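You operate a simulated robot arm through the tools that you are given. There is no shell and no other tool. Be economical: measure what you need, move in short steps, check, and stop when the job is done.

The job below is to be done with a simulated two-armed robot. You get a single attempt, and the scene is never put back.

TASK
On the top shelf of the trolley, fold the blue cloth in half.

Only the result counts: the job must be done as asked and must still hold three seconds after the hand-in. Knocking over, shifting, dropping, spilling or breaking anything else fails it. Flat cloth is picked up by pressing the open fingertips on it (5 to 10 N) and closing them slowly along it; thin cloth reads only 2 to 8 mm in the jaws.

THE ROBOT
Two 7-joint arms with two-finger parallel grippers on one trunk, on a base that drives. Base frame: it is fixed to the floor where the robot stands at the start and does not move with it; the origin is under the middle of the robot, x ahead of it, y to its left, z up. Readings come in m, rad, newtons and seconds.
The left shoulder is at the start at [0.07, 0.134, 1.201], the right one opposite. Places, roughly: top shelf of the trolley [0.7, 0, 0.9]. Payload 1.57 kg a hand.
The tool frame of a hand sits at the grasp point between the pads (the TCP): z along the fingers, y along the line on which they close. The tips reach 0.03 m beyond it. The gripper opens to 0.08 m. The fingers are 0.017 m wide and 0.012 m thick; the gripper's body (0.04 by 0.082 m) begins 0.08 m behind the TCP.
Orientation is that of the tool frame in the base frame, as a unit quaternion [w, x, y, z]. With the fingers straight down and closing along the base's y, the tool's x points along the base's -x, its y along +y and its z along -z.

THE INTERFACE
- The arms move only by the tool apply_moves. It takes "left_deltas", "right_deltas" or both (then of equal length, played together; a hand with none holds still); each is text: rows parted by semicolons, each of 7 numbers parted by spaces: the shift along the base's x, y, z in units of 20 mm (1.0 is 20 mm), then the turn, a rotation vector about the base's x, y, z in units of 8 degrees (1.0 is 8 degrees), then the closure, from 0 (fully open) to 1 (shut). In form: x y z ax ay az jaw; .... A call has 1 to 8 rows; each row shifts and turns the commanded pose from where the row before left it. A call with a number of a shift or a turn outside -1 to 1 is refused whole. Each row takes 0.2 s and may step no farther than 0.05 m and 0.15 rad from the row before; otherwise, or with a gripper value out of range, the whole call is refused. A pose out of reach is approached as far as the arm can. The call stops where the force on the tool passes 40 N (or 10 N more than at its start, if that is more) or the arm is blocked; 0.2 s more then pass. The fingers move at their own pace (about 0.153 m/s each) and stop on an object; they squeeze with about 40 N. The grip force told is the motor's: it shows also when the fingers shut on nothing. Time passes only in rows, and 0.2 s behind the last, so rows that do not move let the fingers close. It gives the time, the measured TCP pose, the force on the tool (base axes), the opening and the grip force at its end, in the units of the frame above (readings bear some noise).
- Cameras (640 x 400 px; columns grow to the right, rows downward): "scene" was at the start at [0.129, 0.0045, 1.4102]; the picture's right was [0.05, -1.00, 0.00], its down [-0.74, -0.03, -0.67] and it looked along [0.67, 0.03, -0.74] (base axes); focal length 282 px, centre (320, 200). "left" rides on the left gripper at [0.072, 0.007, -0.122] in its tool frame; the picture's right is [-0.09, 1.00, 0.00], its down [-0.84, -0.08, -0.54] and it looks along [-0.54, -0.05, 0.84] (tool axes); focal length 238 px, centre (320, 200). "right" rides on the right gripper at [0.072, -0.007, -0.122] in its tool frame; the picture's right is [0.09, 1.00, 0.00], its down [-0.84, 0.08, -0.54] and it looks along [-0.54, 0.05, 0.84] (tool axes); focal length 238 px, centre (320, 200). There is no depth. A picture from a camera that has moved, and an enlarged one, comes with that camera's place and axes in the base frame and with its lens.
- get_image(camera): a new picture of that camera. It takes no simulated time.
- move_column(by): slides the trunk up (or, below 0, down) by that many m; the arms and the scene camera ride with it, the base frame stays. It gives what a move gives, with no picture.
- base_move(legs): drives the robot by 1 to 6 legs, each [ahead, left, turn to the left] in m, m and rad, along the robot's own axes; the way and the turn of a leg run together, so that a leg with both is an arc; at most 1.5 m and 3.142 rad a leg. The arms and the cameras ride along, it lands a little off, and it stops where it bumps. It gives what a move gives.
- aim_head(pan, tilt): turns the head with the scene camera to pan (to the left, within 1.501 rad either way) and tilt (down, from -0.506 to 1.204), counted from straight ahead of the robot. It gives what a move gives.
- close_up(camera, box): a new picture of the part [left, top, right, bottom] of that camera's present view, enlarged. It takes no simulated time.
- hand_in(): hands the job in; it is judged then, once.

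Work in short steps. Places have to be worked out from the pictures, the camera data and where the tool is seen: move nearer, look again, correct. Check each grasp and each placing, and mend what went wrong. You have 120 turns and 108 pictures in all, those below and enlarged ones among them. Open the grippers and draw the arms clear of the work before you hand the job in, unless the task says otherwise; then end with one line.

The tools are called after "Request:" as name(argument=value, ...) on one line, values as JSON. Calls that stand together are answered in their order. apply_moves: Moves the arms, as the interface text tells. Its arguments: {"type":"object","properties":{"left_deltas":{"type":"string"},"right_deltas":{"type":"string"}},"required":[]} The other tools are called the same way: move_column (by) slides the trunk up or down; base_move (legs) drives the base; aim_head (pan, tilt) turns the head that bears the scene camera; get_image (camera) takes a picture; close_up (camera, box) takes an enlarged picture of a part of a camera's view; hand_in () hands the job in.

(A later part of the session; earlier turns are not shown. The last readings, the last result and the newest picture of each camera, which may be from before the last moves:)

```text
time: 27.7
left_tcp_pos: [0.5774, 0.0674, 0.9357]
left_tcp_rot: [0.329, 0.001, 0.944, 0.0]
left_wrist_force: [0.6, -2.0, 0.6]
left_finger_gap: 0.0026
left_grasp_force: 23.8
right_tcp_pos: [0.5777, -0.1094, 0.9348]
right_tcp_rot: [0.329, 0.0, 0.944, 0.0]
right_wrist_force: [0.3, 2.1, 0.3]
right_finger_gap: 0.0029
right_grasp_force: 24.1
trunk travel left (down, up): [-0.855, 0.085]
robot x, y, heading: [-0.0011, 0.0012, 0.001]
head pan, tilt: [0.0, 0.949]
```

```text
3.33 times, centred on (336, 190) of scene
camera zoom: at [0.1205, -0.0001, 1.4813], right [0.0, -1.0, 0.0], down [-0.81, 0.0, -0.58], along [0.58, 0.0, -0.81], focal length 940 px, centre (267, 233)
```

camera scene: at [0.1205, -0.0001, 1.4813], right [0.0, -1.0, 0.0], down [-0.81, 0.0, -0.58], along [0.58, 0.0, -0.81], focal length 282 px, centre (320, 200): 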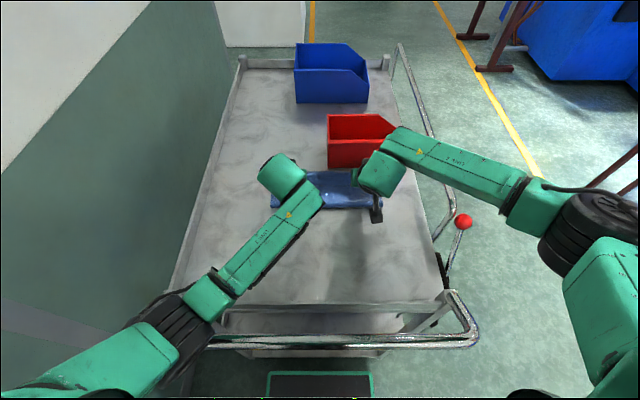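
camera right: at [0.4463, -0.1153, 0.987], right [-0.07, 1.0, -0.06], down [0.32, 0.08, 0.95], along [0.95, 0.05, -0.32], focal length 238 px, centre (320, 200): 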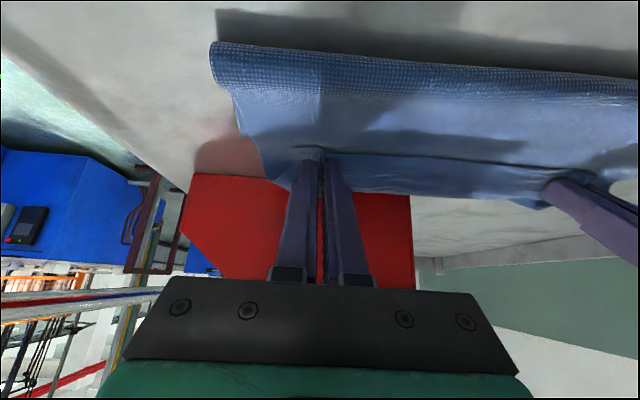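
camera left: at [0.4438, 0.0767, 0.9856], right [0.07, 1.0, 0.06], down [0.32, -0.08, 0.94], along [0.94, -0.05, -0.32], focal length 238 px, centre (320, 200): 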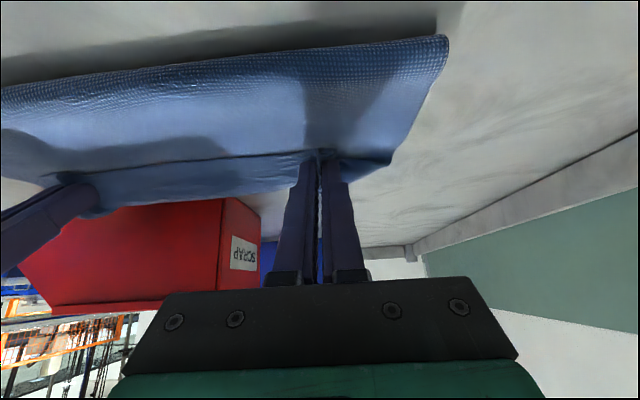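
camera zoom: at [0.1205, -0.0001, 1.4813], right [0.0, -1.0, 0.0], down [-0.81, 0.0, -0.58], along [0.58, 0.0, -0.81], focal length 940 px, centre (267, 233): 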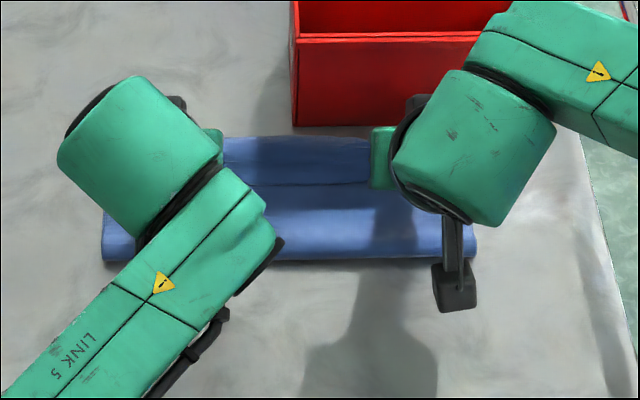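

The smooth strip at the fingertips is the gripped edge itself, doubled back: its edge points at me, with a crest near x≈0.615. The bulk of the fold is in place. I set it down and release, then will re-pinch right on the edge and flip that strip forward.

Request:
apply_moves(left_deltas="0 0 -0.2 0 0 0 1;0 0 -0.1 0 0 0 0.9;0 0 0 0 0 0 0.8;0 0 0 0 0 0 0.7;0 0 0 0 0 0 0.6;0 0 0 0 0 0 0.6", right_deltas="0 0 -0.2 0 0 0 1;0 0 -0.1 0 0 0 0.9;0 0 0 0 0 0 0.8;0 0 0 0 0 0 0.7;0 0 0 0 0 0 0.6;0 0 0 0 0 0 0.6")

Request:
apply_moves(left_deltas="-0.4 0 0.8 0 0 0 0.6;-0.5 0.2 0.9 0 0 0 0.6;-0.6 0.4 0.9 0 0 0 0.6;-0.6 0.6 0.9 0.0 0 0 0.6;-0.6 0.9 0.8 0 0 0 0.6;-0.6 0.9 0.5 0 0 0 0.6;-0.6 0.9 0 0 0 0 0.6", right_deltas="-0.4 0 0.8 0 0 0 0.6;-0.5 -0.2 0.9 0 0 0 0.6;-0.6 -0.4 0.9 0 0 0 0.6;-0.6 -0.6 0.9 0 0 0 0.6;-0.6 -0.9 0.8 0 0 0 0.6;-0.6 -0.9 0.5 0 0 0 0.6;-0.6 -0.9 0 0 0 0 0.6")

Request:
get_image(camera="scene")

Request:
get_image(camera="left")

Request:
get_image(camera="right")

```text
time: 29.1
left_tcp_pos: [0.5777, 0.0689, 0.9316]
left_tcp_rot: [0.33, 0.0, 0.944, 0.0]
left_wrist_force: [0.5, -1.2, 3.9]
left_finger_gap: 0.0304
left_grasp_force: 0.1
right_tcp_pos: [0.5787, -0.1076, 0.9313]
right_tcp_rot: [0.33, 0.0, 0.944, 0.0]
right_wrist_force: [0.3, -1.3, 6.3]
right_finger_gap: 0.0301
right_grasp_force: 0.0
trunk travel left (down, up): [-0.855, 0.085]
robot x, y, heading: [-0.0012, 0.0007, -0.0]
head pan, tilt: [0.0, 0.949]
```

```text
time: 30.7
left_tcp_pos: [0.5004, 0.148, 1.0266]
left_tcp_rot: [0.33, 0.0, 0.944, 0.0]
left_wrist_force: [0.5, -0.1, -0.1]
left_finger_gap: 0.0318
left_grasp_force: 0.0
right_tcp_pos: [0.5002, -0.187, 1.0262]
right_tcp_rot: [0.329, 0.0, 0.944, 0.0]
right_wrist_force: [-0.6, -0.5, -0.4]
right_finger_gap: 0.032
right_grasp_force: 0.0
trunk travel left (down, up): [-0.855, 0.085]
robot x, y, heading: [-0.0023, 0.004, 0.004]
head pan, tilt: [0.0, 0.949]
```

```text
75 pictures are left
camera scene: at [0.1212, 0.0005, 1.4819], right [0.0, -1.0, 0.0], down [-0.81, 0.0, -0.58], along [0.58, 0.0, -0.81], focal length 282 px, centre (320, 200)
```

scene: 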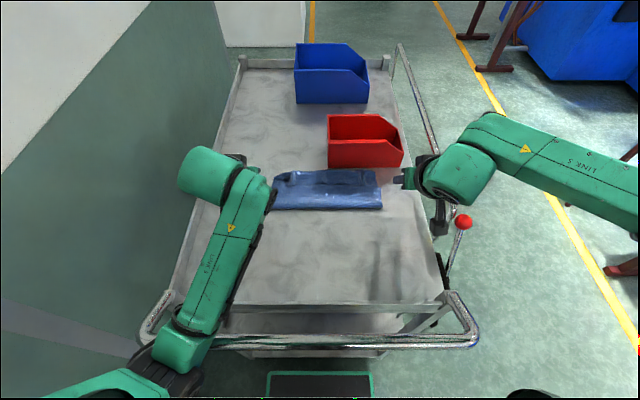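

```text
74 pictures are left
camera left: at [0.3676, 0.1557, 1.0766], right [0.07, 1.0, 0.06], down [0.32, -0.08, 0.94], along [0.94, -0.05, -0.32], focal length 238 px, centre (320, 200)
```

left: 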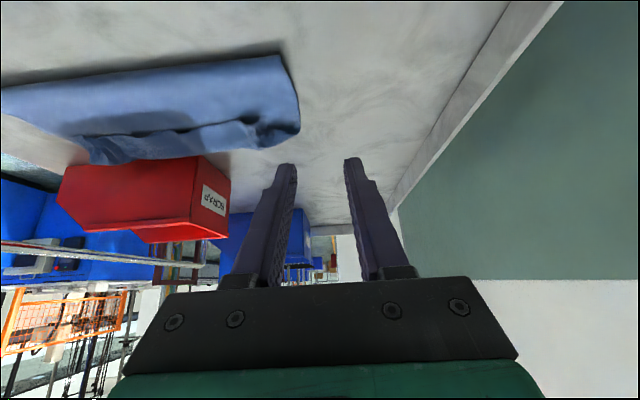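

```text
73 pictures are left
camera right: at [0.3694, -0.1945, 1.0769], right [-0.07, 1.0, -0.06], down [0.32, 0.08, 0.94], along [0.95, 0.05, -0.32], focal length 238 px, centre (320, 200)
```

right: 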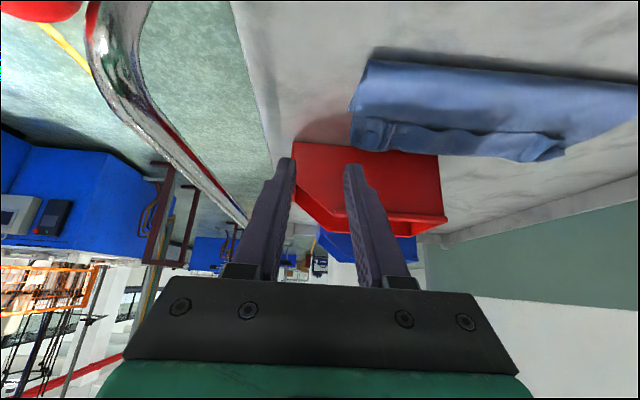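

Request:
close_up(camera="scene", box=[256, 150, 400, 240])

Request:
close_up(camera="right", box=[320, 20, 640, 220])

Request:
close_up(camera="left", box=[0, 20, 320, 220])

```text
4.44 times, centred on (328, 195) of scene
camera zoom: at [0.1212, 0.0005, 1.4819], right [0.0, -1.0, 0.0], down [-0.81, 0.0, -0.58], along [0.58, 0.0, -0.81], focal length 1254 px, centre (284, 222)
```

zoom: 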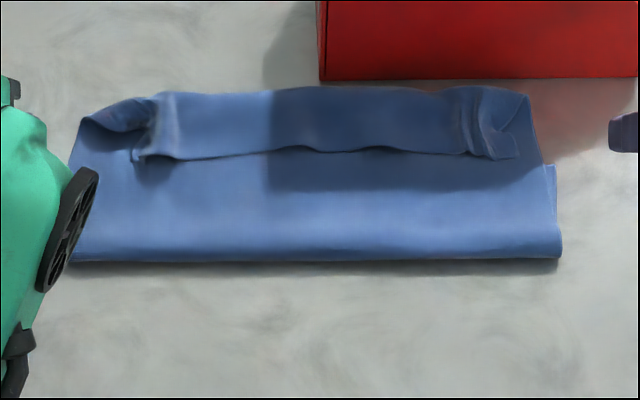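

```text
2.00 times, centred on (480, 120) of right
camera zoom: at [0.3694, -0.1945, 1.0769], right [-0.07, 1.0, -0.06], down [0.32, 0.08, 0.94], along [0.95, 0.05, -0.32], focal length 477 px, centre (0, 360)
```

zoom: 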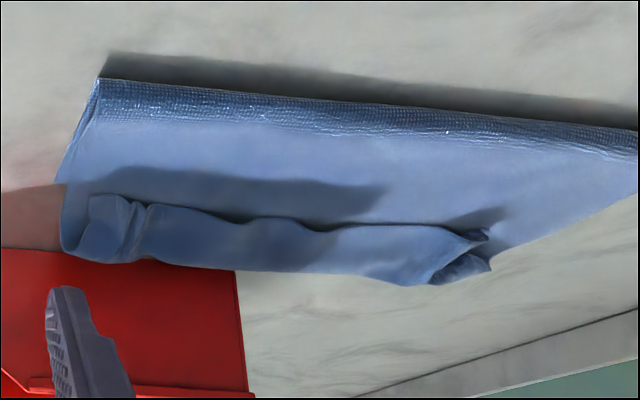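

```text
2.00 times, centred on (160, 120) of left
camera zoom: at [0.3676, 0.1557, 1.0766], right [0.07, 1.0, 0.06], down [0.32, -0.08, 0.94], along [0.94, -0.05, -0.32], focal length 477 px, centre (640, 360)
```

zoom: 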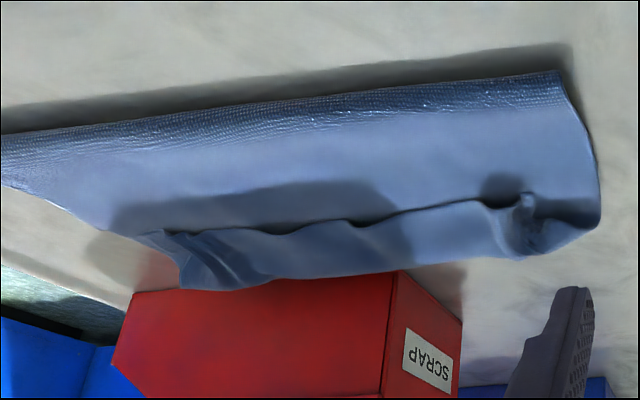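

The fold overshot: the near edge strip (about 5 cm) is doubled back at x≈0.577, the fold is at 0.506 and the crest at 0.627. I'll re-pinch exactly on that edge at the remaining ridges, carry the edge back, pull the cloth flat and refold. Hands go upright above the ridges at about (0.578, 0.075) and (0.578, −0.115).

Request:
apply_moves(left_deltas="0.49 -0.46 0 0 0.6 0 0.4;0.49 -0.46 0 0 0.6 0 0.4;0.49 -0.46 -0.3 0 0.6 0 0.4;0.49 -0.46 -0.4 0 0.6 0 0.4;0.49 -0.46 -0.5 0 0.6 0 0.4;0.49 -0.46 -0.5 0 0.6 0 0.4;0.49 -0.46 -0.5 0 0.6 0 0.4;0.49 -0.46 -0.5 0 0.6 0 0.4", right_deltas="0.49 0.45 0 0 0.6 0 0.4;0.49 0.45 0 0 0.6 0 0.4;0.49 0.45 -0.3 0 0.6 0 0.4;0.49 0.45 -0.4 0 0.6 0 0.4;0.49 0.45 -0.5 0 0.6 0 0.4;0.49 0.45 -0.5 0 0.6 0 0.4;0.49 0.45 -0.5 0 0.6 0 0.4;0.49 0.45 -0.5 0 0.6 0 0.4")

Request:
get_image(camera="left")

Request:
get_image(camera="right")

```text
time: 32.5
left_tcp_pos: [0.5816, 0.074, 0.9716]
left_tcp_rot: [0.0, 0.0, 1.0, -0.001]
left_wrist_force: [-0.7, -0.1, 0.8]
left_finger_gap: 0.0477
left_grasp_force: 0.0
right_tcp_pos: [0.5811, -0.113, 0.9693]
right_tcp_rot: [-0.001, -0.002, 1.0, 0.0]
right_wrist_force: [0.2, -0.1, -0.3]
right_finger_gap: 0.0481
right_grasp_force: 0.0
trunk travel left (down, up): [-0.855, 0.085]
robot x, y, heading: [0.0011, 0.0011, -0.002]
head pan, tilt: [0.0, 0.949]
```

```text
69 pictures are left
camera left: at [0.5089, 0.0815, 1.0926], right [0.09, 1.0, 0.0], down [0.84, -0.08, 0.54], along [0.54, -0.05, -0.84], focal length 238 px, centre (320, 200)
```

left: 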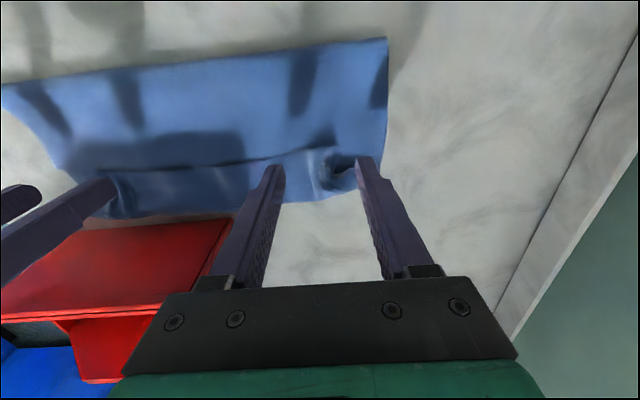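

```text
68 pictures are left
camera right: at [0.5103, -0.1193, 1.0922], right [-0.09, 1.0, 0.0], down [0.84, 0.08, 0.54], along [0.54, 0.05, -0.84], focal length 238 px, centre (320, 200)
```

right: 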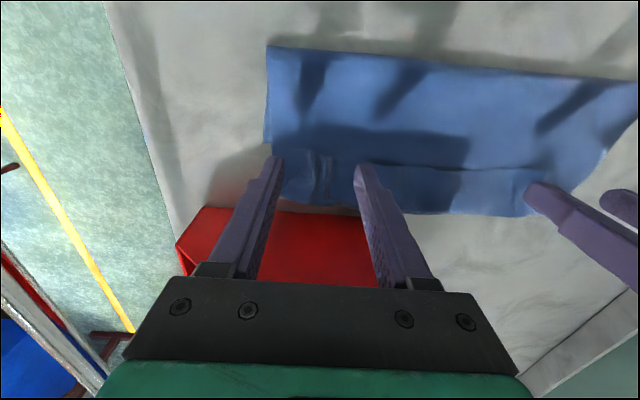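

The ridges are centred between the fingers, and the edge is under them. I descend to just above contact.

Request:
apply_moves(left_deltas="-0.1 0.15 -0.4 0 0 0 0.45;0 0 -0.4 0 0 0 0.45;0 0 -0.4 0 0 0 0.45;0 0 -0.3 0 0 0 0.45;0 0 0 0 0 0 0.45", right_deltas="-0.1 0 -0.4 0 0 0 0.45;0 0 -0.4 0 0 0 0.45;0 0 -0.4 0 0 0 0.45;0 0 -0.2 0 0 0 0.45;0 0 0 0 0 0 0.45")

Request:
get_image(camera="left")

Request:
get_image(camera="right")

```text
time: 33.7
left_tcp_pos: [0.5785, 0.0765, 0.9418]
left_tcp_rot: [-0.001, 0.001, 1.0, 0.0]
left_wrist_force: [-0.7, -0.7, 0.7]
left_finger_gap: 0.0441
left_grasp_force: 0.0
right_tcp_pos: [0.5785, -0.1136, 0.9439]
right_tcp_rot: [0.0, 0.0, 1.0, 0.0]
right_wrist_force: [0.0, 0.7, 0.1]
right_finger_gap: 0.044
right_grasp_force: 0.0
trunk travel left (down, up): [-0.855, 0.085]
robot x, y, heading: [0.0019, 0.0005, -0.001]
head pan, tilt: [0.0, 0.949]
```

```text
67 pictures are left
camera left: at [0.5052, 0.0839, 1.0624], right [0.09, 1.0, 0.0], down [0.84, -0.08, 0.54], along [0.54, -0.05, -0.84], focal length 238 px, centre (320, 200)
```

left: 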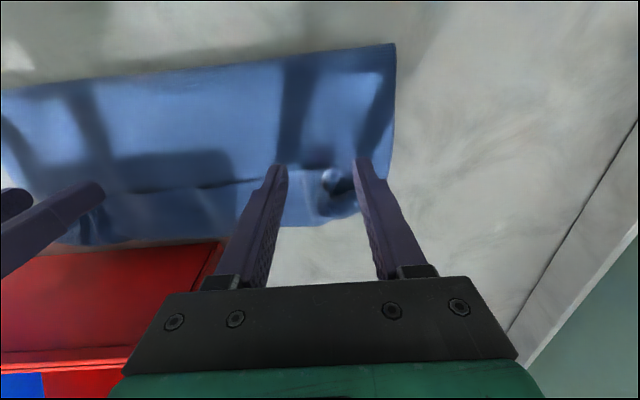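

```text
66 pictures are left
camera right: at [0.5064, -0.1208, 1.0656], right [-0.09, 1.0, 0.0], down [0.84, 0.08, 0.54], along [0.54, 0.05, -0.84], focal length 238 px, centre (320, 200)
```

right: 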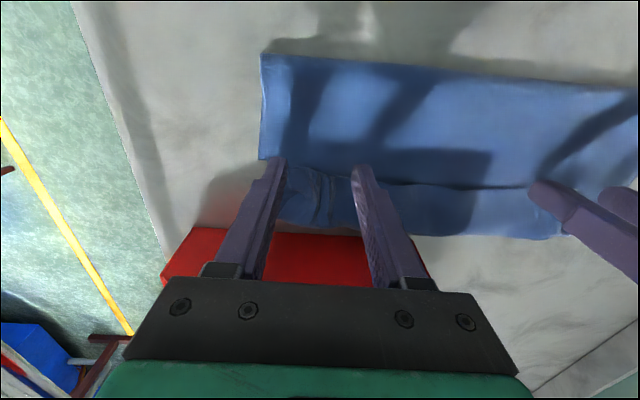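

I shift 4 mm further onto the strip and lower to contact in small steps.

Request:
apply_moves(left_deltas="0.2 0 0 0 0 0 0.45;0 0 -0.12 0 0 0 0.45;0 0 -0.1 0 0 0 0.45;0 0 -0.08 0 0 0 0.45;0 0 0 0 0 0 0.45", right_deltas="0.2 0 0 0 0 0 0.45;0 0 -0.15 0 0 0 0.45;0 0 -0.15 0 0 0 0.45;0 0 -0.1 0 0 0 0.45;0 0 0 0 0 0 0.45")

```text
time: 34.9
left_tcp_pos: [0.5828, 0.0764, 0.9344]
left_tcp_rot: [-0.001, 0.0, 1.0, 0.0]
left_wrist_force: [0.5, -0.4, 0.2]
left_finger_gap: 0.0438
left_grasp_force: 0.0
right_tcp_pos: [0.5804, -0.1157, 0.936]
right_tcp_rot: [0.001, 0.0, 1.0, 0.001]
right_wrist_force: [0.6, 0.2, 0.3]
right_finger_gap: 0.0444
right_grasp_force: 0.1
trunk travel left (down, up): [-0.855, 0.085]
robot x, y, heading: [-0.0013, 0.0025, 0.002]
head pan, tilt: [0.0, 0.949]
```

There is no contact yet and the tips are at about 0.905, level with the raised wrinkles. I try closing here on the ridges alone, to avoid grabbing lower layers.

Request:
apply_moves(left_deltas="0 0 -0.04 0 0 0 0.55;0 0 0 0 0 0 0.65;0 0 0 0 0 0 0.75;0 0 0 0 0 0 0.85;0 0 0 0 0 0 0.95;0 0 0 0 0 0 1;0 0 0 0 0 0 1", right_deltas="0 0 -0.1 0 0 0 0.55;0 0 0 0 0 0 0.65;0 0 0 0 0 0 0.75;0 0 0 0 0 0 0.85;0 0 0 0 0 0 0.95;0 0 0 0 0 0 1;0 0 0 0 0 0 1")

Request:
get_image(camera="left")

Request:
get_image(camera="right")

```text
time: 36.5
left_tcp_pos: [0.5812, 0.0755, 0.9338]
left_tcp_rot: [0.0, 0.0, 1.0, 0.001]
left_wrist_force: [1.1, -2.6, 2.5]
left_finger_gap: 0.0028
left_grasp_force: 23.5
right_tcp_pos: [0.5812, -0.1145, 0.9346]
right_tcp_rot: [0.0, -0.001, 1.0, 0.0]
right_wrist_force: [-0.3, 1.9, 0.9]
right_finger_gap: 0.0023
right_grasp_force: 24.2
trunk travel left (down, up): [-0.855, 0.085]
robot x, y, heading: [-0.0038, -0.0009, 0.003]
head pan, tilt: [0.0, 0.949]
```

```text
65 pictures are left
camera left: at [0.5086, 0.084, 1.0554], right [0.09, 1.0, 0.0], down [0.84, -0.08, 0.54], along [0.54, -0.05, -0.84], focal length 238 px, centre (320, 200)
```

left: 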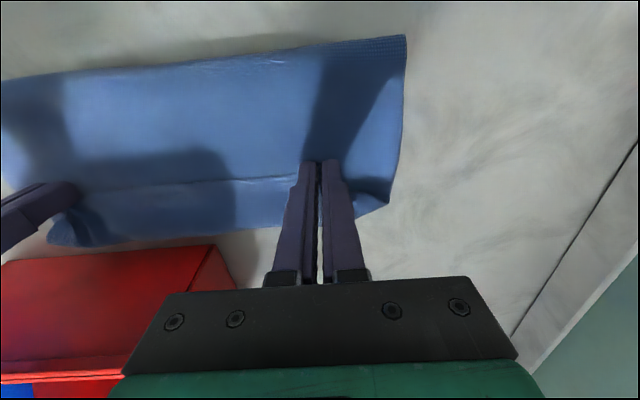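

```text
64 pictures are left
camera right: at [0.5093, -0.1216, 1.0561], right [-0.09, 1.0, 0.0], down [0.84, 0.08, 0.54], along [0.54, 0.05, -0.84], focal length 238 px, centre (320, 200)
```

right: 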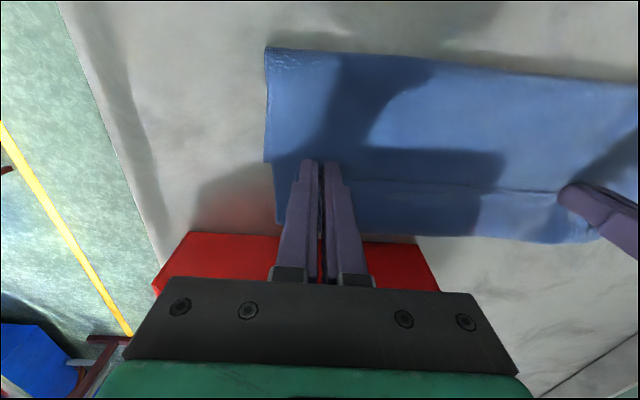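

Both hands have gripped, at 2.8 mm and 2.3 mm, right at the edge. I lift and move back a little, then check.

Request:
apply_moves(left_deltas="0 0 0.7 0 0 0 1;-0.3 0 0.8 0 0 0 1;-0.5 0 0.8 0 0 0 1;-0.7 0 0.8 0 0 0 1;0 0 0 0 0 0 1", right_deltas="0 0 0.7 0 0 0 1;-0.3 0 0.8 0 0 0 1;-0.5 0 0.8 0 0 0 1;-0.7 0 0.8 0 0 0 1;0 0 0 0 0 0 1")

Request:
get_image(camera="left")

Request:
get_image(camera="right")

Request:
get_image(camera="scene")

```text
time: 37.7
left_tcp_pos: [0.5529, 0.0754, 0.9981]
left_tcp_rot: [-0.001, 0.0, 1.0, -0.001]
left_wrist_force: [0.3, -1.8, 0.0]
left_finger_gap: 0.0027
left_grasp_force: 24.0
right_tcp_pos: [0.5522, -0.1158, 0.9954]
right_tcp_rot: [0.001, 0.0, 1.0, 0.0]
right_wrist_force: [0.5, 2.1, 0.2]
right_finger_gap: 0.0028
right_grasp_force: 23.9
trunk travel left (down, up): [-0.855, 0.085]
robot x, y, heading: [-0.0015, -0.0015, -0.003]
head pan, tilt: [0.0, 0.949]
```

```text
63 pictures are left
camera left: at [0.479, 0.0839, 1.1184], right [0.09, 1.0, 0.0], down [0.84, -0.08, 0.54], along [0.54, -0.05, -0.84], focal length 238 px, centre (320, 200)
```

left: 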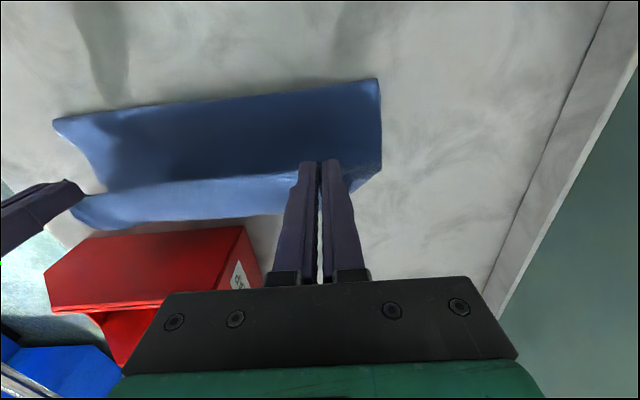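

```text
62 pictures are left
camera right: at [0.4809, -0.121, 1.1171], right [-0.09, 1.0, 0.0], down [0.84, 0.08, 0.54], along [0.54, 0.05, -0.84], focal length 238 px, centre (320, 200)
```

right: 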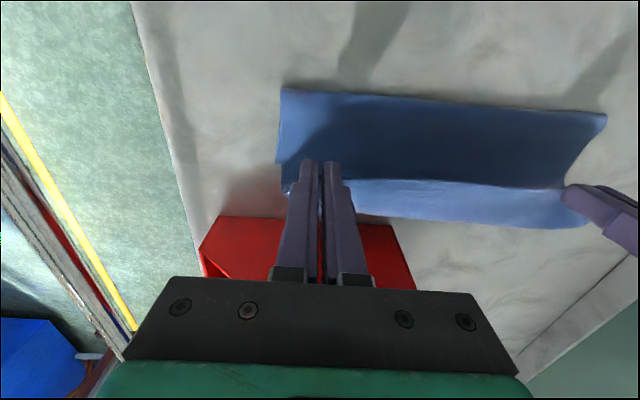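

```text
61 pictures are left
camera scene: at [0.1235, 0.0011, 1.4816], right [0.0, -1.0, 0.0], down [-0.81, 0.0, -0.58], along [0.58, 0.0, -0.81], focal length 282 px, centre (320, 200)
```

scene: 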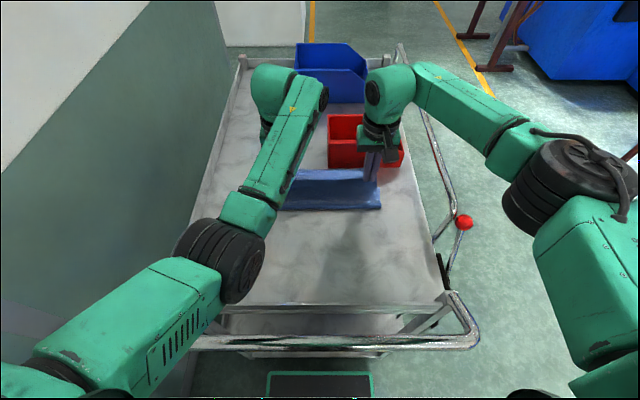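

The edge is held cleanly. I carry it back toward the robot in an arc to unfold the cloth.

Request:
apply_moves(left_deltas="-0.7 0 0.6 0 0 0 1;-0.8 0 0.5 0 0 0 1;-0.9 0 0.2 0 0 0 1;-0.9 0 0 0 0 0 1;-0.9 0 -0.2 0 0 0 1;-0.9 0 -0.5 0 0 0 1;-0.9 0 -0.7 0 0 0 1;-0.8 0 -0.8 0 0 0 1", right_deltas="-0.7 0 0.6 0 0 0 1;-0.8 0 0.5 0 0 0 1;-0.9 0 0.2 0 0 0 1;-0.9 0 0 0 0 0 1;-0.9 0 -0.2 0 0 0 1;-0.9 0 -0.5 0 0 0 1;-0.9 0 -0.7 0 0 0 1;-0.8 0 -0.8 0 0 0 1")

Request:
get_image(camera="scene")

Request:
get_image(camera="left")

```text
time: 39.1
left_tcp_pos: [0.5289, 0.1125, 1.0553]
left_tcp_rot: [0.092, -0.023, 0.995, 0.025]
left_wrist_force: [-9.8, -26.1, -3.9]
left_finger_gap: 0.0027
left_grasp_force: 23.5
left hand out of reach, approached as far as the arm can: row 3, 4, 5, 6
right_tcp_pos: [0.4489, -0.108, 1.0099]
right_tcp_rot: [0.009, -0.004, 1.0, 0.012]
right_wrist_force: [9.8, 25.2, 4.6]
right_finger_gap: 0.0014
right_grasp_force: 23.0
trunk travel left (down, up): [-0.855, 0.085]
robot x, y, heading: [0.0004, -0.0034, 0.0]
head pan, tilt: [0.0, 0.949]
stopped in row 7 (left hand): the arm was blocked; the commanded pose is now the measured one
```

```text
60 pictures are left
camera scene: at [0.1223, 0.0008, 1.4818], right [0.0, -1.0, 0.0], down [-0.81, 0.0, -0.58], along [0.58, 0.0, -0.81], focal length 282 px, centre (320, 200)
```

scene: 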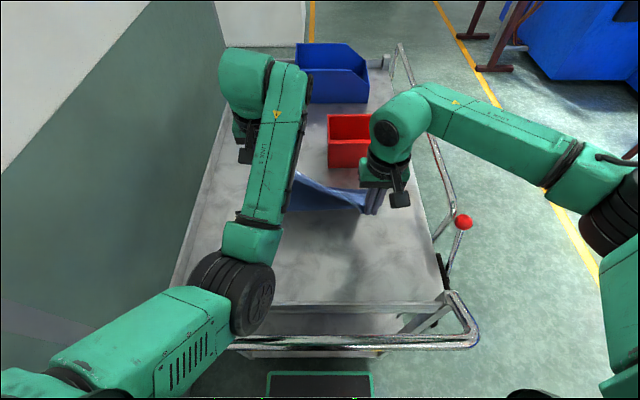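

```text
59 pictures are left
camera left: at [0.434, 0.111, 1.162], right [0.04, 1.0, 0.06], down [0.73, -0.07, 0.68], along [0.69, 0.02, -0.73], focal length 238 px, centre (320, 200)
```

left: 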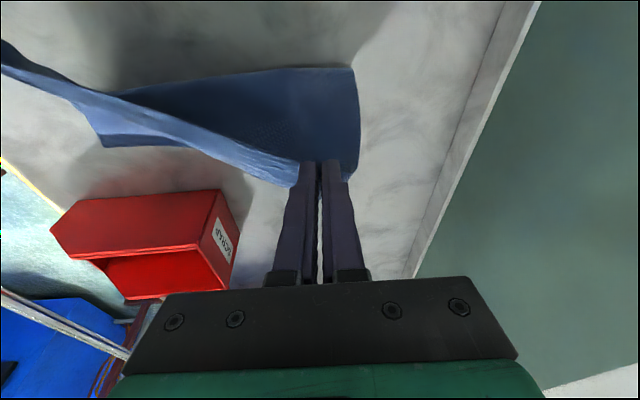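

The left arm has run into an awkward elbow posture, and the cloth is being stretched at 26 N. I relax the tension at once by moving the right hand back towards the left.

Request:
apply_moves(left_deltas="0.1 -0.3 0 0 0 0 1;0.2 -0.4 -0.1 0 0.1 0 1;0.2 -0.4 -0.3 0 0.3 0 1;0.2 -0.4 -0.3 0 0.4 0 1;0.2 -0.3 -0.3 0 0.5 0 1;0 0 0 0 0 0 1", right_deltas="1 0.2 0 0 0 0 1;1 0 0 0 0 0 1;1 0 0 0 0 0 1;1 0 0 0 0 0 1;1 -0.2 0 0 0 0 1;0 0 0 0 0 0 1")

Request:
get_image(camera="scene")

Request:
get_image(camera="right")

```text
time: 40.5
left_tcp_pos: [0.5439, 0.0741, 1.0359]
left_tcp_rot: [0.002, -0.02, 0.999, 0.025]
left_wrist_force: [-0.2, 0.3, 0.6]
left_finger_gap: 0.0024
left_grasp_force: 23.6
right_tcp_pos: [0.5485, -0.111, 1.0065]
right_tcp_rot: [0.006, -0.003, 1.0, 0.006]
right_wrist_force: [0.0, 0.0, -0.9]
right_finger_gap: 0.0012
right_grasp_force: 23.0
trunk travel left (down, up): [-0.855, 0.085]
robot x, y, heading: [0.0012, 0.0021, -0.002]
head pan, tilt: [0.0, 0.949]
```

```text
58 pictures are left
camera scene: at [0.1224, 0.0008, 1.4817], right [0.0, -1.0, 0.0], down [-0.81, 0.0, -0.58], along [0.58, 0.0, -0.81], focal length 282 px, centre (320, 200)
```

scene: 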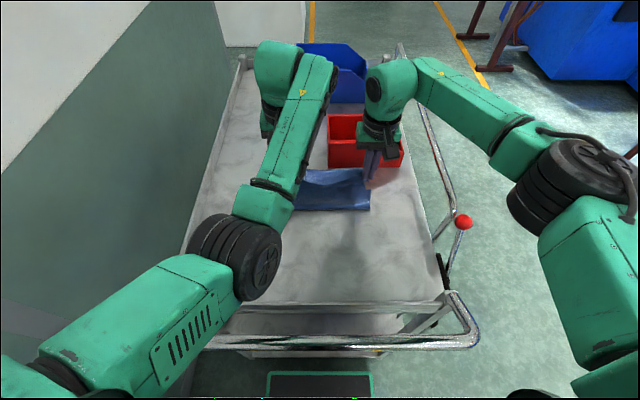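

```text
57 pictures are left
camera right: at [0.4769, -0.1198, 1.1267], right [-0.1, 1.0, 0.01], down [0.83, 0.07, 0.55], along [0.55, 0.06, -0.83], focal length 238 px, centre (320, 200)
```

right: 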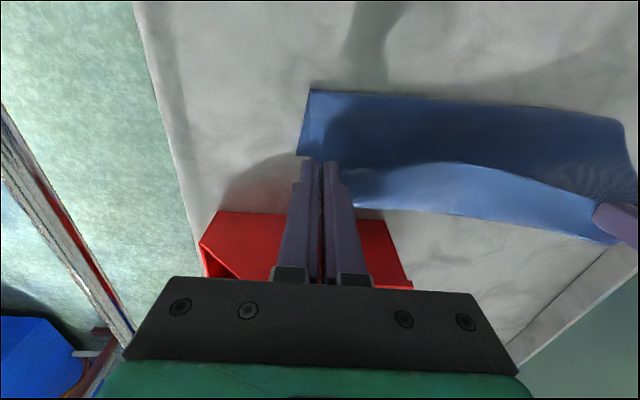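

Tension is gone and both hands still hold. I lower the edge to the shelf and let go, so I can restore the left arm's posture.

Request:
apply_moves(left_deltas="0 0 -0.8 0 0 0 1;0 0 -0.8 0 0 0 1;0 0 -0.8 0 0 0 1;0 0 -0.8 0 0 0 1;0 0 -0.8 0 0 0 1;0 0 -0.7 0 0 0 1;0 0 0 0 0 0 0.8;0 0 0 0 0 0 0.5", right_deltas="0 0 -0.6 0 0 0 1;0 0 -0.6 0 0 0 1;0 0 -0.6 0 0 0 1;0 0 -0.6 0 0 0 1;0 0 -0.6 0 0 0 1;0 0 -0.3 0 0 0 1;0 0 0 0 0 0 0.8;0 0 0 0 0 0 0.5")

Request:
apply_moves(left_deltas="0 0 0.9 0 0 0 0.5;0 0.3 1 0 0 0 0.5;0 0.6 1 0 0 0 0.5;0 0.9 1 0 0 0 0.5;0 0.9 1 0 0 0 0.5;-0.3 0.9 1 0 0 0 0.5;-0.3 0.9 0.5 0 0 0 0.5;-0.3 0.9 0.5 0 0 0 0.5", right_deltas="0 0 0.9 0 0 0 0.5;0 -0.3 1 0 0 0 0.5;0 -0.6 1 0 0 0 0.5;0 -0.9 1 0 0 0 0.5;0 -0.9 1 0 0 0 0.5;-0.3 -0.9 0 0 0 0 0.5;-0.3 -0.5 0 0 0 0 0.5;-0.3 0 0 0 0 0 0.5")

Request:
get_image(camera="scene")

```text
time: 42.4
left_tcp_pos: [0.5458, 0.0736, 0.9418]
left_tcp_rot: [0.002, -0.021, 0.999, 0.026]
left_wrist_force: [0.3, -0.7, 0.8]
left_finger_gap: 0.0403
left_grasp_force: 0.1
right_tcp_pos: [0.547, -0.1116, 0.94]
right_tcp_rot: [0.004, -0.002, 1.0, 0.005]
right_wrist_force: [-0.2, 1.1, -0.8]
right_finger_gap: 0.0396
right_grasp_force: 0.0
trunk travel left (down, up): [-0.855, 0.085]
robot x, y, heading: [-0.0003, 0.0014, -0.005]
head pan, tilt: [0.0, 0.949]
```

```text
time: 44.1
left_tcp_pos: [0.5421, 0.1843, 1.0726]
left_tcp_rot: [0.001, -0.02, 0.999, 0.025]
left_wrist_force: [0.1, -0.5, -0.1]
left_finger_gap: 0.0399
left_grasp_force: 0.1
left hand out of reach, approached as far as the arm can: row 7, 8
right_tcp_pos: [0.5291, -0.1934, 1.0408]
right_tcp_rot: [0.005, -0.002, 1.0, 0.006]
right_wrist_force: [-0.5, -0.3, 0.8]
right_finger_gap: 0.0397
right_grasp_force: 0.0
trunk travel left (down, up): [-0.855, 0.085]
robot x, y, heading: [-0.0001, 0.0026, -0.002]
head pan, tilt: [0.0, 0.949]
```

```text
56 pictures are left
camera scene: at [0.1228, 0.002, 1.4817], right [0.0, -1.0, 0.0], down [-0.81, 0.0, -0.58], along [0.58, 0.0, -0.81], focal length 282 px, centre (320, 200)
```

scene: 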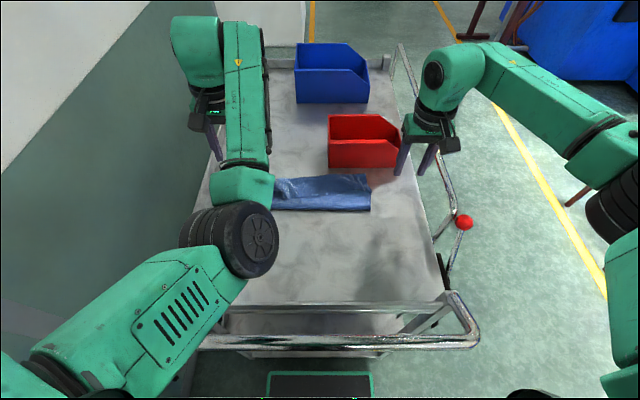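

The left arm's elbow drifted to the inboard side during the earlier tilting loop. I retrace that loop in reverse, a little higher above the cloth, to bring it back out.

Request:
apply_moves(left_deltas="0.45 -0.85 -0.6 0 0 0 0.5;0.45 -0.85 -0.6 0 0 0 0.5;0.45 -0.85 -0.6 0 0 0 0.5;0.45 -0.85 -0.6 0 0 0 0.5;0.4 -0.85 -0.6 0 0 0 0.5;0.4 -0.85 -0.6 0 0 0 0.5;0 0 0 0 0 0 0.5")

Request:
apply_moves(left_deltas="-0.49 0.46 0.3 0 -0.6 0 0.5;-0.49 0.46 0.3 0 -0.6 0 0.5;-0.49 0.46 0.3 0 -0.6 0 0.5;-0.49 0.46 0.2 0 -0.6 0 0.5;-0.49 0.46 0.2 0 -0.6 0 0.5;-0.49 0.46 0.2 0 -0.6 0 0.5;-0.49 0.46 0 0 -0.6 0 0.5;-0.49 0.46 0 0 -0.6 0 0.5")

Request:
get_image(camera="scene")

```text
time: 45.8
left_tcp_pos: [0.5939, 0.0855, 1.0016]
left_tcp_rot: [0.002, -0.022, 0.999, 0.025]
left_wrist_force: [1.4, -0.2, -0.4]
left_finger_gap: 0.0401
left_grasp_force: 0.0
right_tcp_pos: [0.5295, -0.1941, 1.0394]
right_tcp_rot: [0.005, -0.002, 1.0, 0.006]
right_wrist_force: [-0.5, -0.7, -0.1]
right_finger_gap: 0.0401
right_grasp_force: 0.0
trunk travel left (down, up): [-0.855, 0.085]
robot x, y, heading: [0.0016, 0.0009, 0.0]
head pan, tilt: [0.0, 0.949]
```

```text
time: 47.2
left_tcp_pos: [0.5661, 0.2009, 1.0572]
left_tcp_rot: [0.281, -0.049, 0.954, 0.089]
left_wrist_force: [-0.1, -0.4, 1.2]
left_finger_gap: 0.0398
left_grasp_force: 0.2
left hand out of reach, approached as far as the arm can: row 1
right_tcp_pos: [0.5298, -0.1933, 1.0405]
right_tcp_rot: [0.006, -0.001, 1.0, 0.006]
right_wrist_force: [-0.5, 0.0, 0.2]
right_finger_gap: 0.04
right_grasp_force: 0.0
trunk travel left (down, up): [-0.855, 0.085]
robot x, y, heading: [0.0002, 0.002, -0.005]
head pan, tilt: [0.0, 0.949]
stopped in row 7 (left hand): the arm was blocked; the commanded pose is now the measured one
```

```text
55 pictures are left
camera scene: at [0.1221, 0.0013, 1.4818], right [0.0, -1.0, 0.0], down [-0.81, 0.0, -0.58], along [0.58, 0.0, -0.81], focal length 282 px, centre (320, 200)
```

scene: 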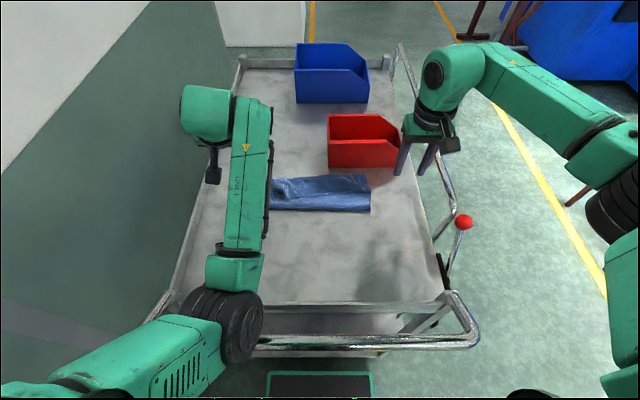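

The left elbow now appears to sit against the handle. I raise the trunk the remaining 0.08 m to clear it.

Request:
move_column(by=0.08)

Request:
aim_head(pan=0.5, tilt=1.1)

Request:
get_image(camera="scene")

```text
time: 48.4
left_tcp_pos: [0.5671, 0.2003, 1.1343]
left_tcp_rot: [0.281, -0.049, 0.954, 0.089]
left_wrist_force: [0.0, 0.1, 0.2]
left_finger_gap: 0.0398
left_grasp_force: 0.1
right_tcp_pos: [0.5285, -0.1945, 1.1201]
right_tcp_rot: [0.005, -0.002, 1.0, 0.006]
right_wrist_force: [0.3, 0.0, -0.4]
right_finger_gap: 0.0401
right_grasp_force: 0.0
trunk travel left (down, up): [-0.935, 0.005]
robot x, y, heading: [0.0011, -0.0014, -0.005]
head pan, tilt: [0.0, 0.949]
```

```text
time: 49.3
left_tcp_pos: [0.5672, 0.1982, 1.1354]
left_tcp_rot: [0.28, -0.048, 0.955, 0.089]
left_wrist_force: [1.3, -0.2, 1.2]
left_finger_gap: 0.04
left_grasp_force: 0.1
right_tcp_pos: [0.5305, -0.1939, 1.1197]
right_tcp_rot: [0.004, -0.002, 1.0, 0.007]
right_wrist_force: [-0.8, -0.6, -0.3]
right_finger_gap: 0.0402
right_grasp_force: 0.0
trunk travel left (down, up): [-0.935, 0.005]
robot x, y, heading: [-0.0018, 0.0011, 0.002]
head pan, tilt: [0.499, 1.1]
```

```text
54 pictures are left
camera scene: at [0.1058, 0.0309, 1.5515], right [0.48, -0.88, 0.0], down [-0.78, -0.43, -0.45], along [0.4, 0.22, -0.89], focal length 282 px, centre (320, 200)
```

scene: 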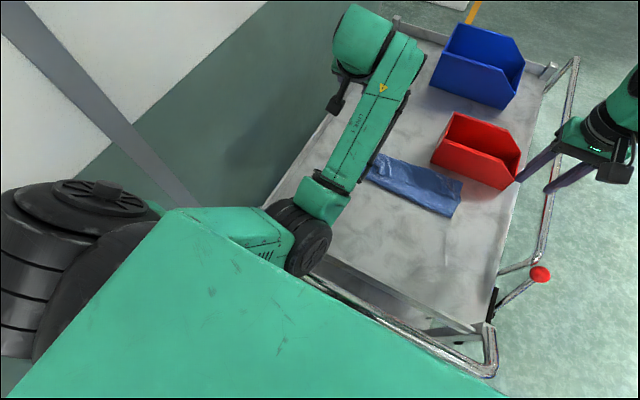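

The elbow sits right in front of the chest. I move the left hand forward, outward and upright to pull the elbow clear, watching the response.

Request:
apply_moves(left_deltas="0.3 0.7 0.3 0 0.6 0 0.5;0.3 0.7 0.3 0 0.6 0 0.5;0 0.7 0.3 0 0.6 0 0.5;0 0.7 0.3 0 0.6 0 0.5;-0.3 0.7 0.3 0 0.6 0 0.5;-0.3 0.7 0 0 0.5 0 0.5")

Request:
get_image(camera="scene")

```text
time: 50.7
left_tcp_pos: [0.5678, 0.2812, 1.165]
left_tcp_rot: [0.04, -0.025, 0.994, 0.096]
left_wrist_force: [0.6, -0.4, 0.1]
left_finger_gap: 0.0402
left_grasp_force: 0.0
right_tcp_pos: [0.5289, -0.193, 1.1191]
right_tcp_rot: [0.005, -0.002, 1.0, 0.007]
right_wrist_force: [0.0, 0.6, -0.1]
right_finger_gap: 0.0398
right_grasp_force: 0.0
trunk travel left (down, up): [-0.935, 0.005]
robot x, y, heading: [0.0046, -0.0021, -0.002]
head pan, tilt: [0.499, 1.1]
```

```text
53 pictures are left
camera scene: at [0.1058, 0.0319, 1.5514], right [0.48, -0.88, 0.0], down [-0.78, -0.43, -0.45], along [0.4, 0.22, -0.89], focal length 282 px, centre (320, 200)
```

scene: 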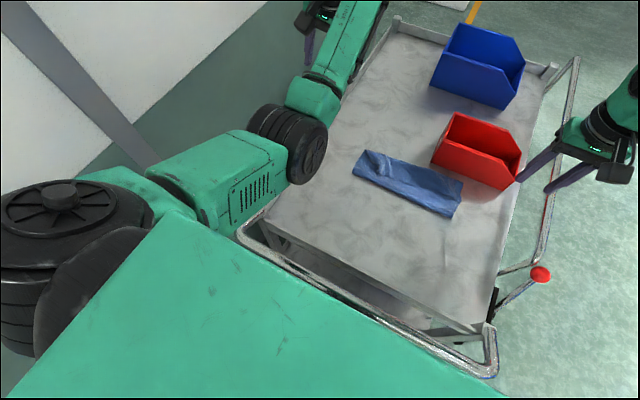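

That pulled the elbow up and clear. I correct the hand's orientation and move towards the original posture (equivalent to x 0.49, z 1.24 at this trunk height).

Request:
apply_moves(left_deltas="0 0.2 0.6 -0.25 0.1 -0.06 0.5;-0.3 0.2 0.6 -0.25 0.1 -0.06 0.5;-0.7 0.2 0.6 -0.25 0.1 -0.06 0.5;-0.7 0.2 0.6 -0.25 0.1 -0.06 0.5;-0.7 0.2 0.5 -0.25 0.1 -0.06 0.5;-0.7 0 0.5 -0.13 0.07 -0.06 0.5;-0.7 0 0.3 0 0 0 0.5;0 0 0 0 0 0 0.5")

Request:
get_image(camera="scene")

```text
time: 52.5
left_tcp_pos: [0.4952, 0.3074, 1.2374]
left_tcp_rot: [0.001, 0.0, 1.0, 0.0]
left_wrist_force: [0.2, -0.7, 0.4]
left_finger_gap: 0.0401
left_grasp_force: 0.1
left hand out of reach, approached as far as the arm can: row 7
right_tcp_pos: [0.5299, -0.1934, 1.1199]
right_tcp_rot: [0.005, -0.002, 1.0, 0.006]
right_wrist_force: [-0.7, -1.4, 1.1]
right_finger_gap: 0.0401
right_grasp_force: 0.1
trunk travel left (down, up): [-0.935, 0.005]
robot x, y, heading: [0.0031, 0.0002, -0.003]
head pan, tilt: [0.499, 1.1]
```

```text
52 pictures are left
camera scene: at [0.1061, 0.0316, 1.5514], right [0.48, -0.88, 0.0], down [-0.78, -0.43, -0.45], along [0.4, 0.22, -0.89], focal length 282 px, centre (320, 200)
```

scene: 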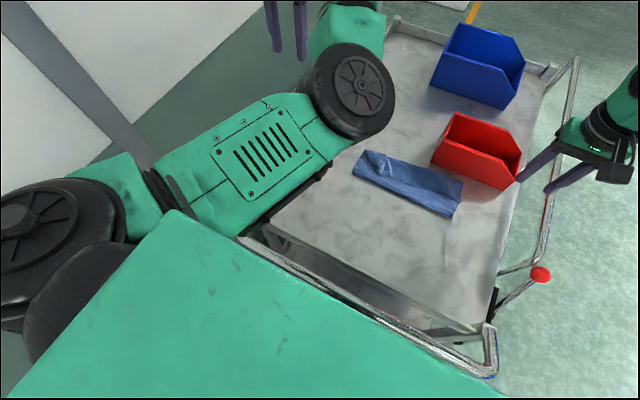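

The elbow is now up and straight ahead of the shoulder. Swinging the hand inward at this height should leave the elbow on the outer side, so I move left to y≈0.04.

Request:
apply_moves(left_deltas="0 -0.9 0 0 0 0 0.5;0 -0.9 0 0 0 0 0.5;0 -0.9 0 0 0 0 0.5;0 -0.9 0 0 0 0 0.5;0 -0.9 0 0 0 0 0.5;0 -0.9 0 0 0 0 0.5;0 -0.9 0 0 0 0 0.5;0 -0.9 0 0 0 0 0.5")

Request:
apply_moves(left_deltas="0 -0.9 0 0 0 0 0.5;0 -0.9 0 0 0 0 0.5;0 -0.9 0 0 0 0 0.5;0 -0.9 0 0 0 0 0.5;0 -0.9 0 0 0 0 0.5;0 -0.9 0 0 0 0 0.5")

Request:
get_image(camera="scene")

```text
time: 54.3
left_tcp_pos: [0.5596, 0.2026, 1.2314]
left_tcp_rot: [0.001, 0.001, 1.0, 0.0]
left_wrist_force: [-0.4, 0.4, -0.8]
left_finger_gap: 0.0401
left_grasp_force: 0.0
left hand out of reach, approached as far as the arm can: row 1, 2, 3, 4, 5, 6, 7, 8
right_tcp_pos: [0.5297, -0.1945, 1.1205]
right_tcp_rot: [0.004, -0.002, 1.0, 0.006]
right_wrist_force: [-0.5, 0.0, 0.2]
right_finger_gap: 0.0399
right_grasp_force: 0.0
trunk travel left (down, up): [-0.935, 0.005]
robot x, y, heading: [0.0025, 0.0019, 0.0]
head pan, tilt: [0.499, 1.1]
```

```text
time: 55.7
left_tcp_pos: [0.5758, 0.0975, 1.2309]
left_tcp_rot: [0.001, 0.0, 1.0, 0.0]
left_wrist_force: [0.6, -0.4, -0.1]
left_finger_gap: 0.04
left_grasp_force: 0.2
left hand out of reach, approached as far as the arm can: row 1, 2, 3, 5
right_tcp_pos: [0.5293, -0.1938, 1.1202]
right_tcp_rot: [0.006, -0.002, 1.0, 0.006]
right_wrist_force: [0.4, -0.6, 0.9]
right_finger_gap: 0.0398
right_grasp_force: 0.0
trunk travel left (down, up): [-0.935, 0.005]
robot x, y, heading: [0.0006, -0.0007, 0.003]
head pan, tilt: [0.499, 1.1]
```

```text
51 pictures are left
camera scene: at [0.1057, 0.0302, 1.5515], right [0.48, -0.88, 0.0], down [-0.78, -0.43, -0.45], along [0.4, 0.22, -0.89], focal length 282 px, centre (320, 200)
```

scene: 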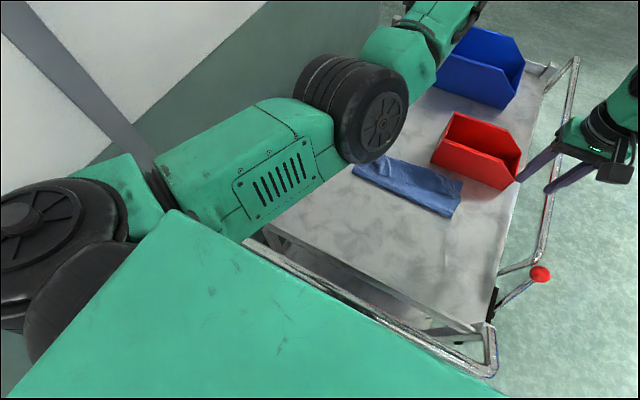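

A joint limit keeps the hand from retracting. I test whether yawing the hand relieves it: the commanded x is about 0.49, so the reading will show.

Request:
apply_moves(left_deltas="0 0 0 0 0 1 0.5;0 0 0 0 0 1 0.5;0 0 0 0 0 1 0.5;0 0 0 0 0 0 0.5")

Request:
apply_moves(left_deltas="0 0 0 0 0 -1 0.5;0 0 0 0 0 -1 0.5;0 0 0 0 0 -1 0.5;0 0 0 0 0 -1 0.5;0 0 0 0 0 -1 0.5;0 0 0 0 0 -1 0.5;0 0 0 0 0 0 0.5")

```text
time: 56.7
left_tcp_pos: [0.5773, 0.0981, 1.2305]
left_tcp_rot: [0.001, -0.209, 0.978, 0.0]
left_wrist_force: [-0.7, -0.5, -0.2]
left_finger_gap: 0.0399
left_grasp_force: 0.0
right_tcp_pos: [0.5301, -0.1946, 1.1207]
right_tcp_rot: [0.004, -0.002, 1.0, 0.006]
right_wrist_force: [0.4, 0.1, 0.4]
right_finger_gap: 0.0399
right_grasp_force: 0.1
trunk travel left (down, up): [-0.935, 0.005]
robot x, y, heading: [-0.0014, -0.0004, -0.003]
head pan, tilt: [0.499, 1.1]
```

```text
time: 58.3
left_tcp_pos: [0.5778, 0.0983, 1.2308]
left_tcp_rot: [0.0, 0.21, 0.978, 0.0]
left_wrist_force: [-0.4, 0.1, -0.3]
left_finger_gap: 0.0397
left_grasp_force: 0.1
right_tcp_pos: [0.5306, -0.1939, 1.1193]
right_tcp_rot: [0.006, -0.002, 1.0, 0.006]
right_wrist_force: [0.3, -0.2, -0.9]
right_finger_gap: 0.04
right_grasp_force: 0.0
trunk travel left (down, up): [-0.935, 0.005]
robot x, y, heading: [0.001, 0.0005, 0.003]
head pan, tilt: [0.499, 1.1]
```

Yaw is freely reached and the commanded pose seems to reset to the measured one. I return the yaw, then tilt the fingers forward and try retracting.

Request:
apply_moves(left_deltas="0 0 0 0 0 1 0.5;0 0 0 0 0 1 0.5;0 0 0 0 0 1 0.5;-0.5 0 0 0 -1 0 0.5;-0.5 0 0 0 -1 0 0.5;-0.7 0 0 0 -1 0 0.5;-0.9 0 0 0 -1 0 0.5;-0.9 0 0 0 0 0 0.5")

Request:
apply_moves(left_deltas="-0.9 0 0 0 0 0 0.5;-0.9 0 0 0 0 0 0.5;-0.9 0 0 0 0 0 0.5;-0.9 0 0 0 0 0 0.5")

Request:
get_image(camera="scene")

```text
time: 60.1
left_tcp_pos: [0.5298, 0.141, 1.2328]
left_tcp_rot: [0.291, -0.022, 0.955, 0.049]
left_wrist_force: [-0.2, 0.4, 0.3]
left_finger_gap: 0.0399
left_grasp_force: 0.0
left hand out of reach, approached as far as the arm can: row 4
right_tcp_pos: [0.5295, -0.1938, 1.1193]
right_tcp_rot: [0.004, -0.001, 1.0, 0.006]
right_wrist_force: [0.4, 0.1, -0.2]
right_finger_gap: 0.0398
right_grasp_force: 0.1
trunk travel left (down, up): [-0.935, 0.005]
robot x, y, heading: [0.0024, -0.0014, 0.001]
head pan, tilt: [0.499, 1.1]
```

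```text
time: 60.9
left_tcp_pos: [0.5017, 0.1403, 1.285]
left_tcp_rot: [0.359, -0.021, 0.931, 0.056]
left_wrist_force: [0.6, -0.1, -0.3]
left_finger_gap: 0.04
left_grasp_force: 0.1
left hand out of reach, approached as far as the arm can: row 3
right_tcp_pos: [0.5295, -0.194, 1.1199]
right_tcp_rot: [0.005, -0.002, 1.0, 0.006]
right_wrist_force: [-0.6, 1.4, -0.3]
right_finger_gap: 0.0399
right_grasp_force: 0.2
trunk travel left (down, up): [-0.935, 0.005]
robot x, y, heading: [0.0002, -0.0017, -0.002]
head pan, tilt: [0.499, 1.1]
stopped in row 3 (left hand): the arm was blocked; the commanded pose is now the measured one
```

```text
50 pictures are left
camera scene: at [0.1052, 0.0307, 1.5515], right [0.48, -0.88, 0.0], down [-0.78, -0.43, -0.45], along [0.4, 0.22, -0.89], focal length 282 px, centre (320, 200)
```

scene: 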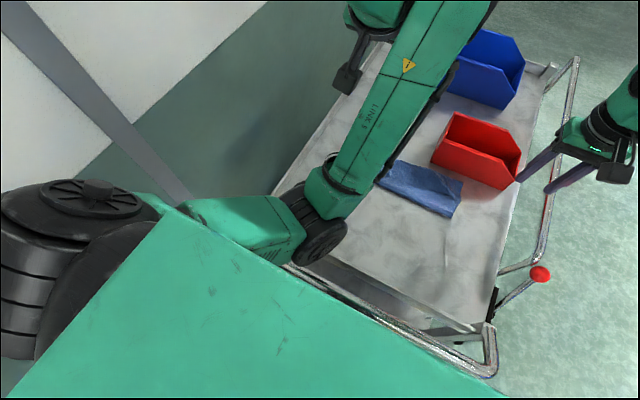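

The arm now hangs in a vertical plane straight ahead of the shoulder. I roll the hand so the wrist goes outboard, fingers pointing inward, which should force the elbow outward.

Request:
apply_moves(left_deltas="0 0 -0.2 -0.6 0.6 0 0.5;0 0 -0.2 -0.6 0.6 0 0.5;0 0 -0.2 -0.6 0.6 0 0.5;0 0 -0.2 -0.6 0.6 0 0.5;0 -0.2 -0.2 -0.6 0.6 0 0.5;0 -0.2 -0.2 -0.6 0.6 0 0.5;0 -0.2 -0.2 -0.6 0.6 0 0.5;0 -0.2 -0.2 -0.6 0.6 0 0.5")

Request:
get_image(camera="scene")

```text
time: 62.6
left_tcp_pos: [0.5753, 0.1169, 1.191]
left_tcp_rot: [0.011, -0.117, 0.962, -0.248]
left_wrist_force: [-0.3, 1.0, -0.1]
left_finger_gap: 0.0397
left_grasp_force: 0.1
left hand out of reach, approached as far as the arm can: row 1, 2, 3, 4, 5, 6, 7
right_tcp_pos: [0.5308, -0.1939, 1.1193]
right_tcp_rot: [0.004, 0.0, 1.0, 0.006]
right_wrist_force: [0.2, 0.6, -0.1]
right_finger_gap: 0.0399
right_grasp_force: 0.1
trunk travel left (down, up): [-0.935, 0.005]
robot x, y, heading: [0.0022, -0.0015, -0.001]
head pan, tilt: [0.499, 1.1]
```

```text
49 pictures are left
camera scene: at [0.1064, 0.0317, 1.5514], right [0.48, -0.88, 0.0], down [-0.78, -0.43, -0.45], along [0.4, 0.22, -0.89], focal length 282 px, centre (320, 200)
```

scene: 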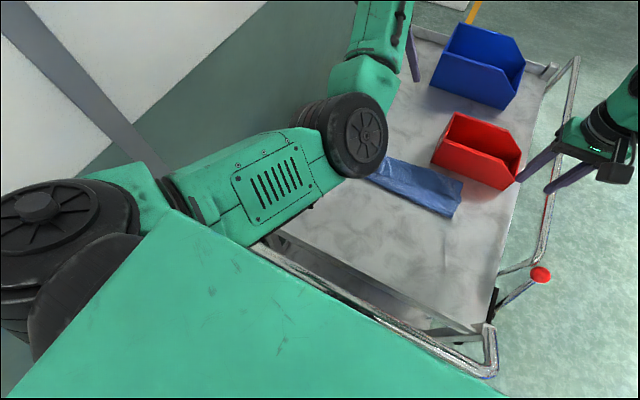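

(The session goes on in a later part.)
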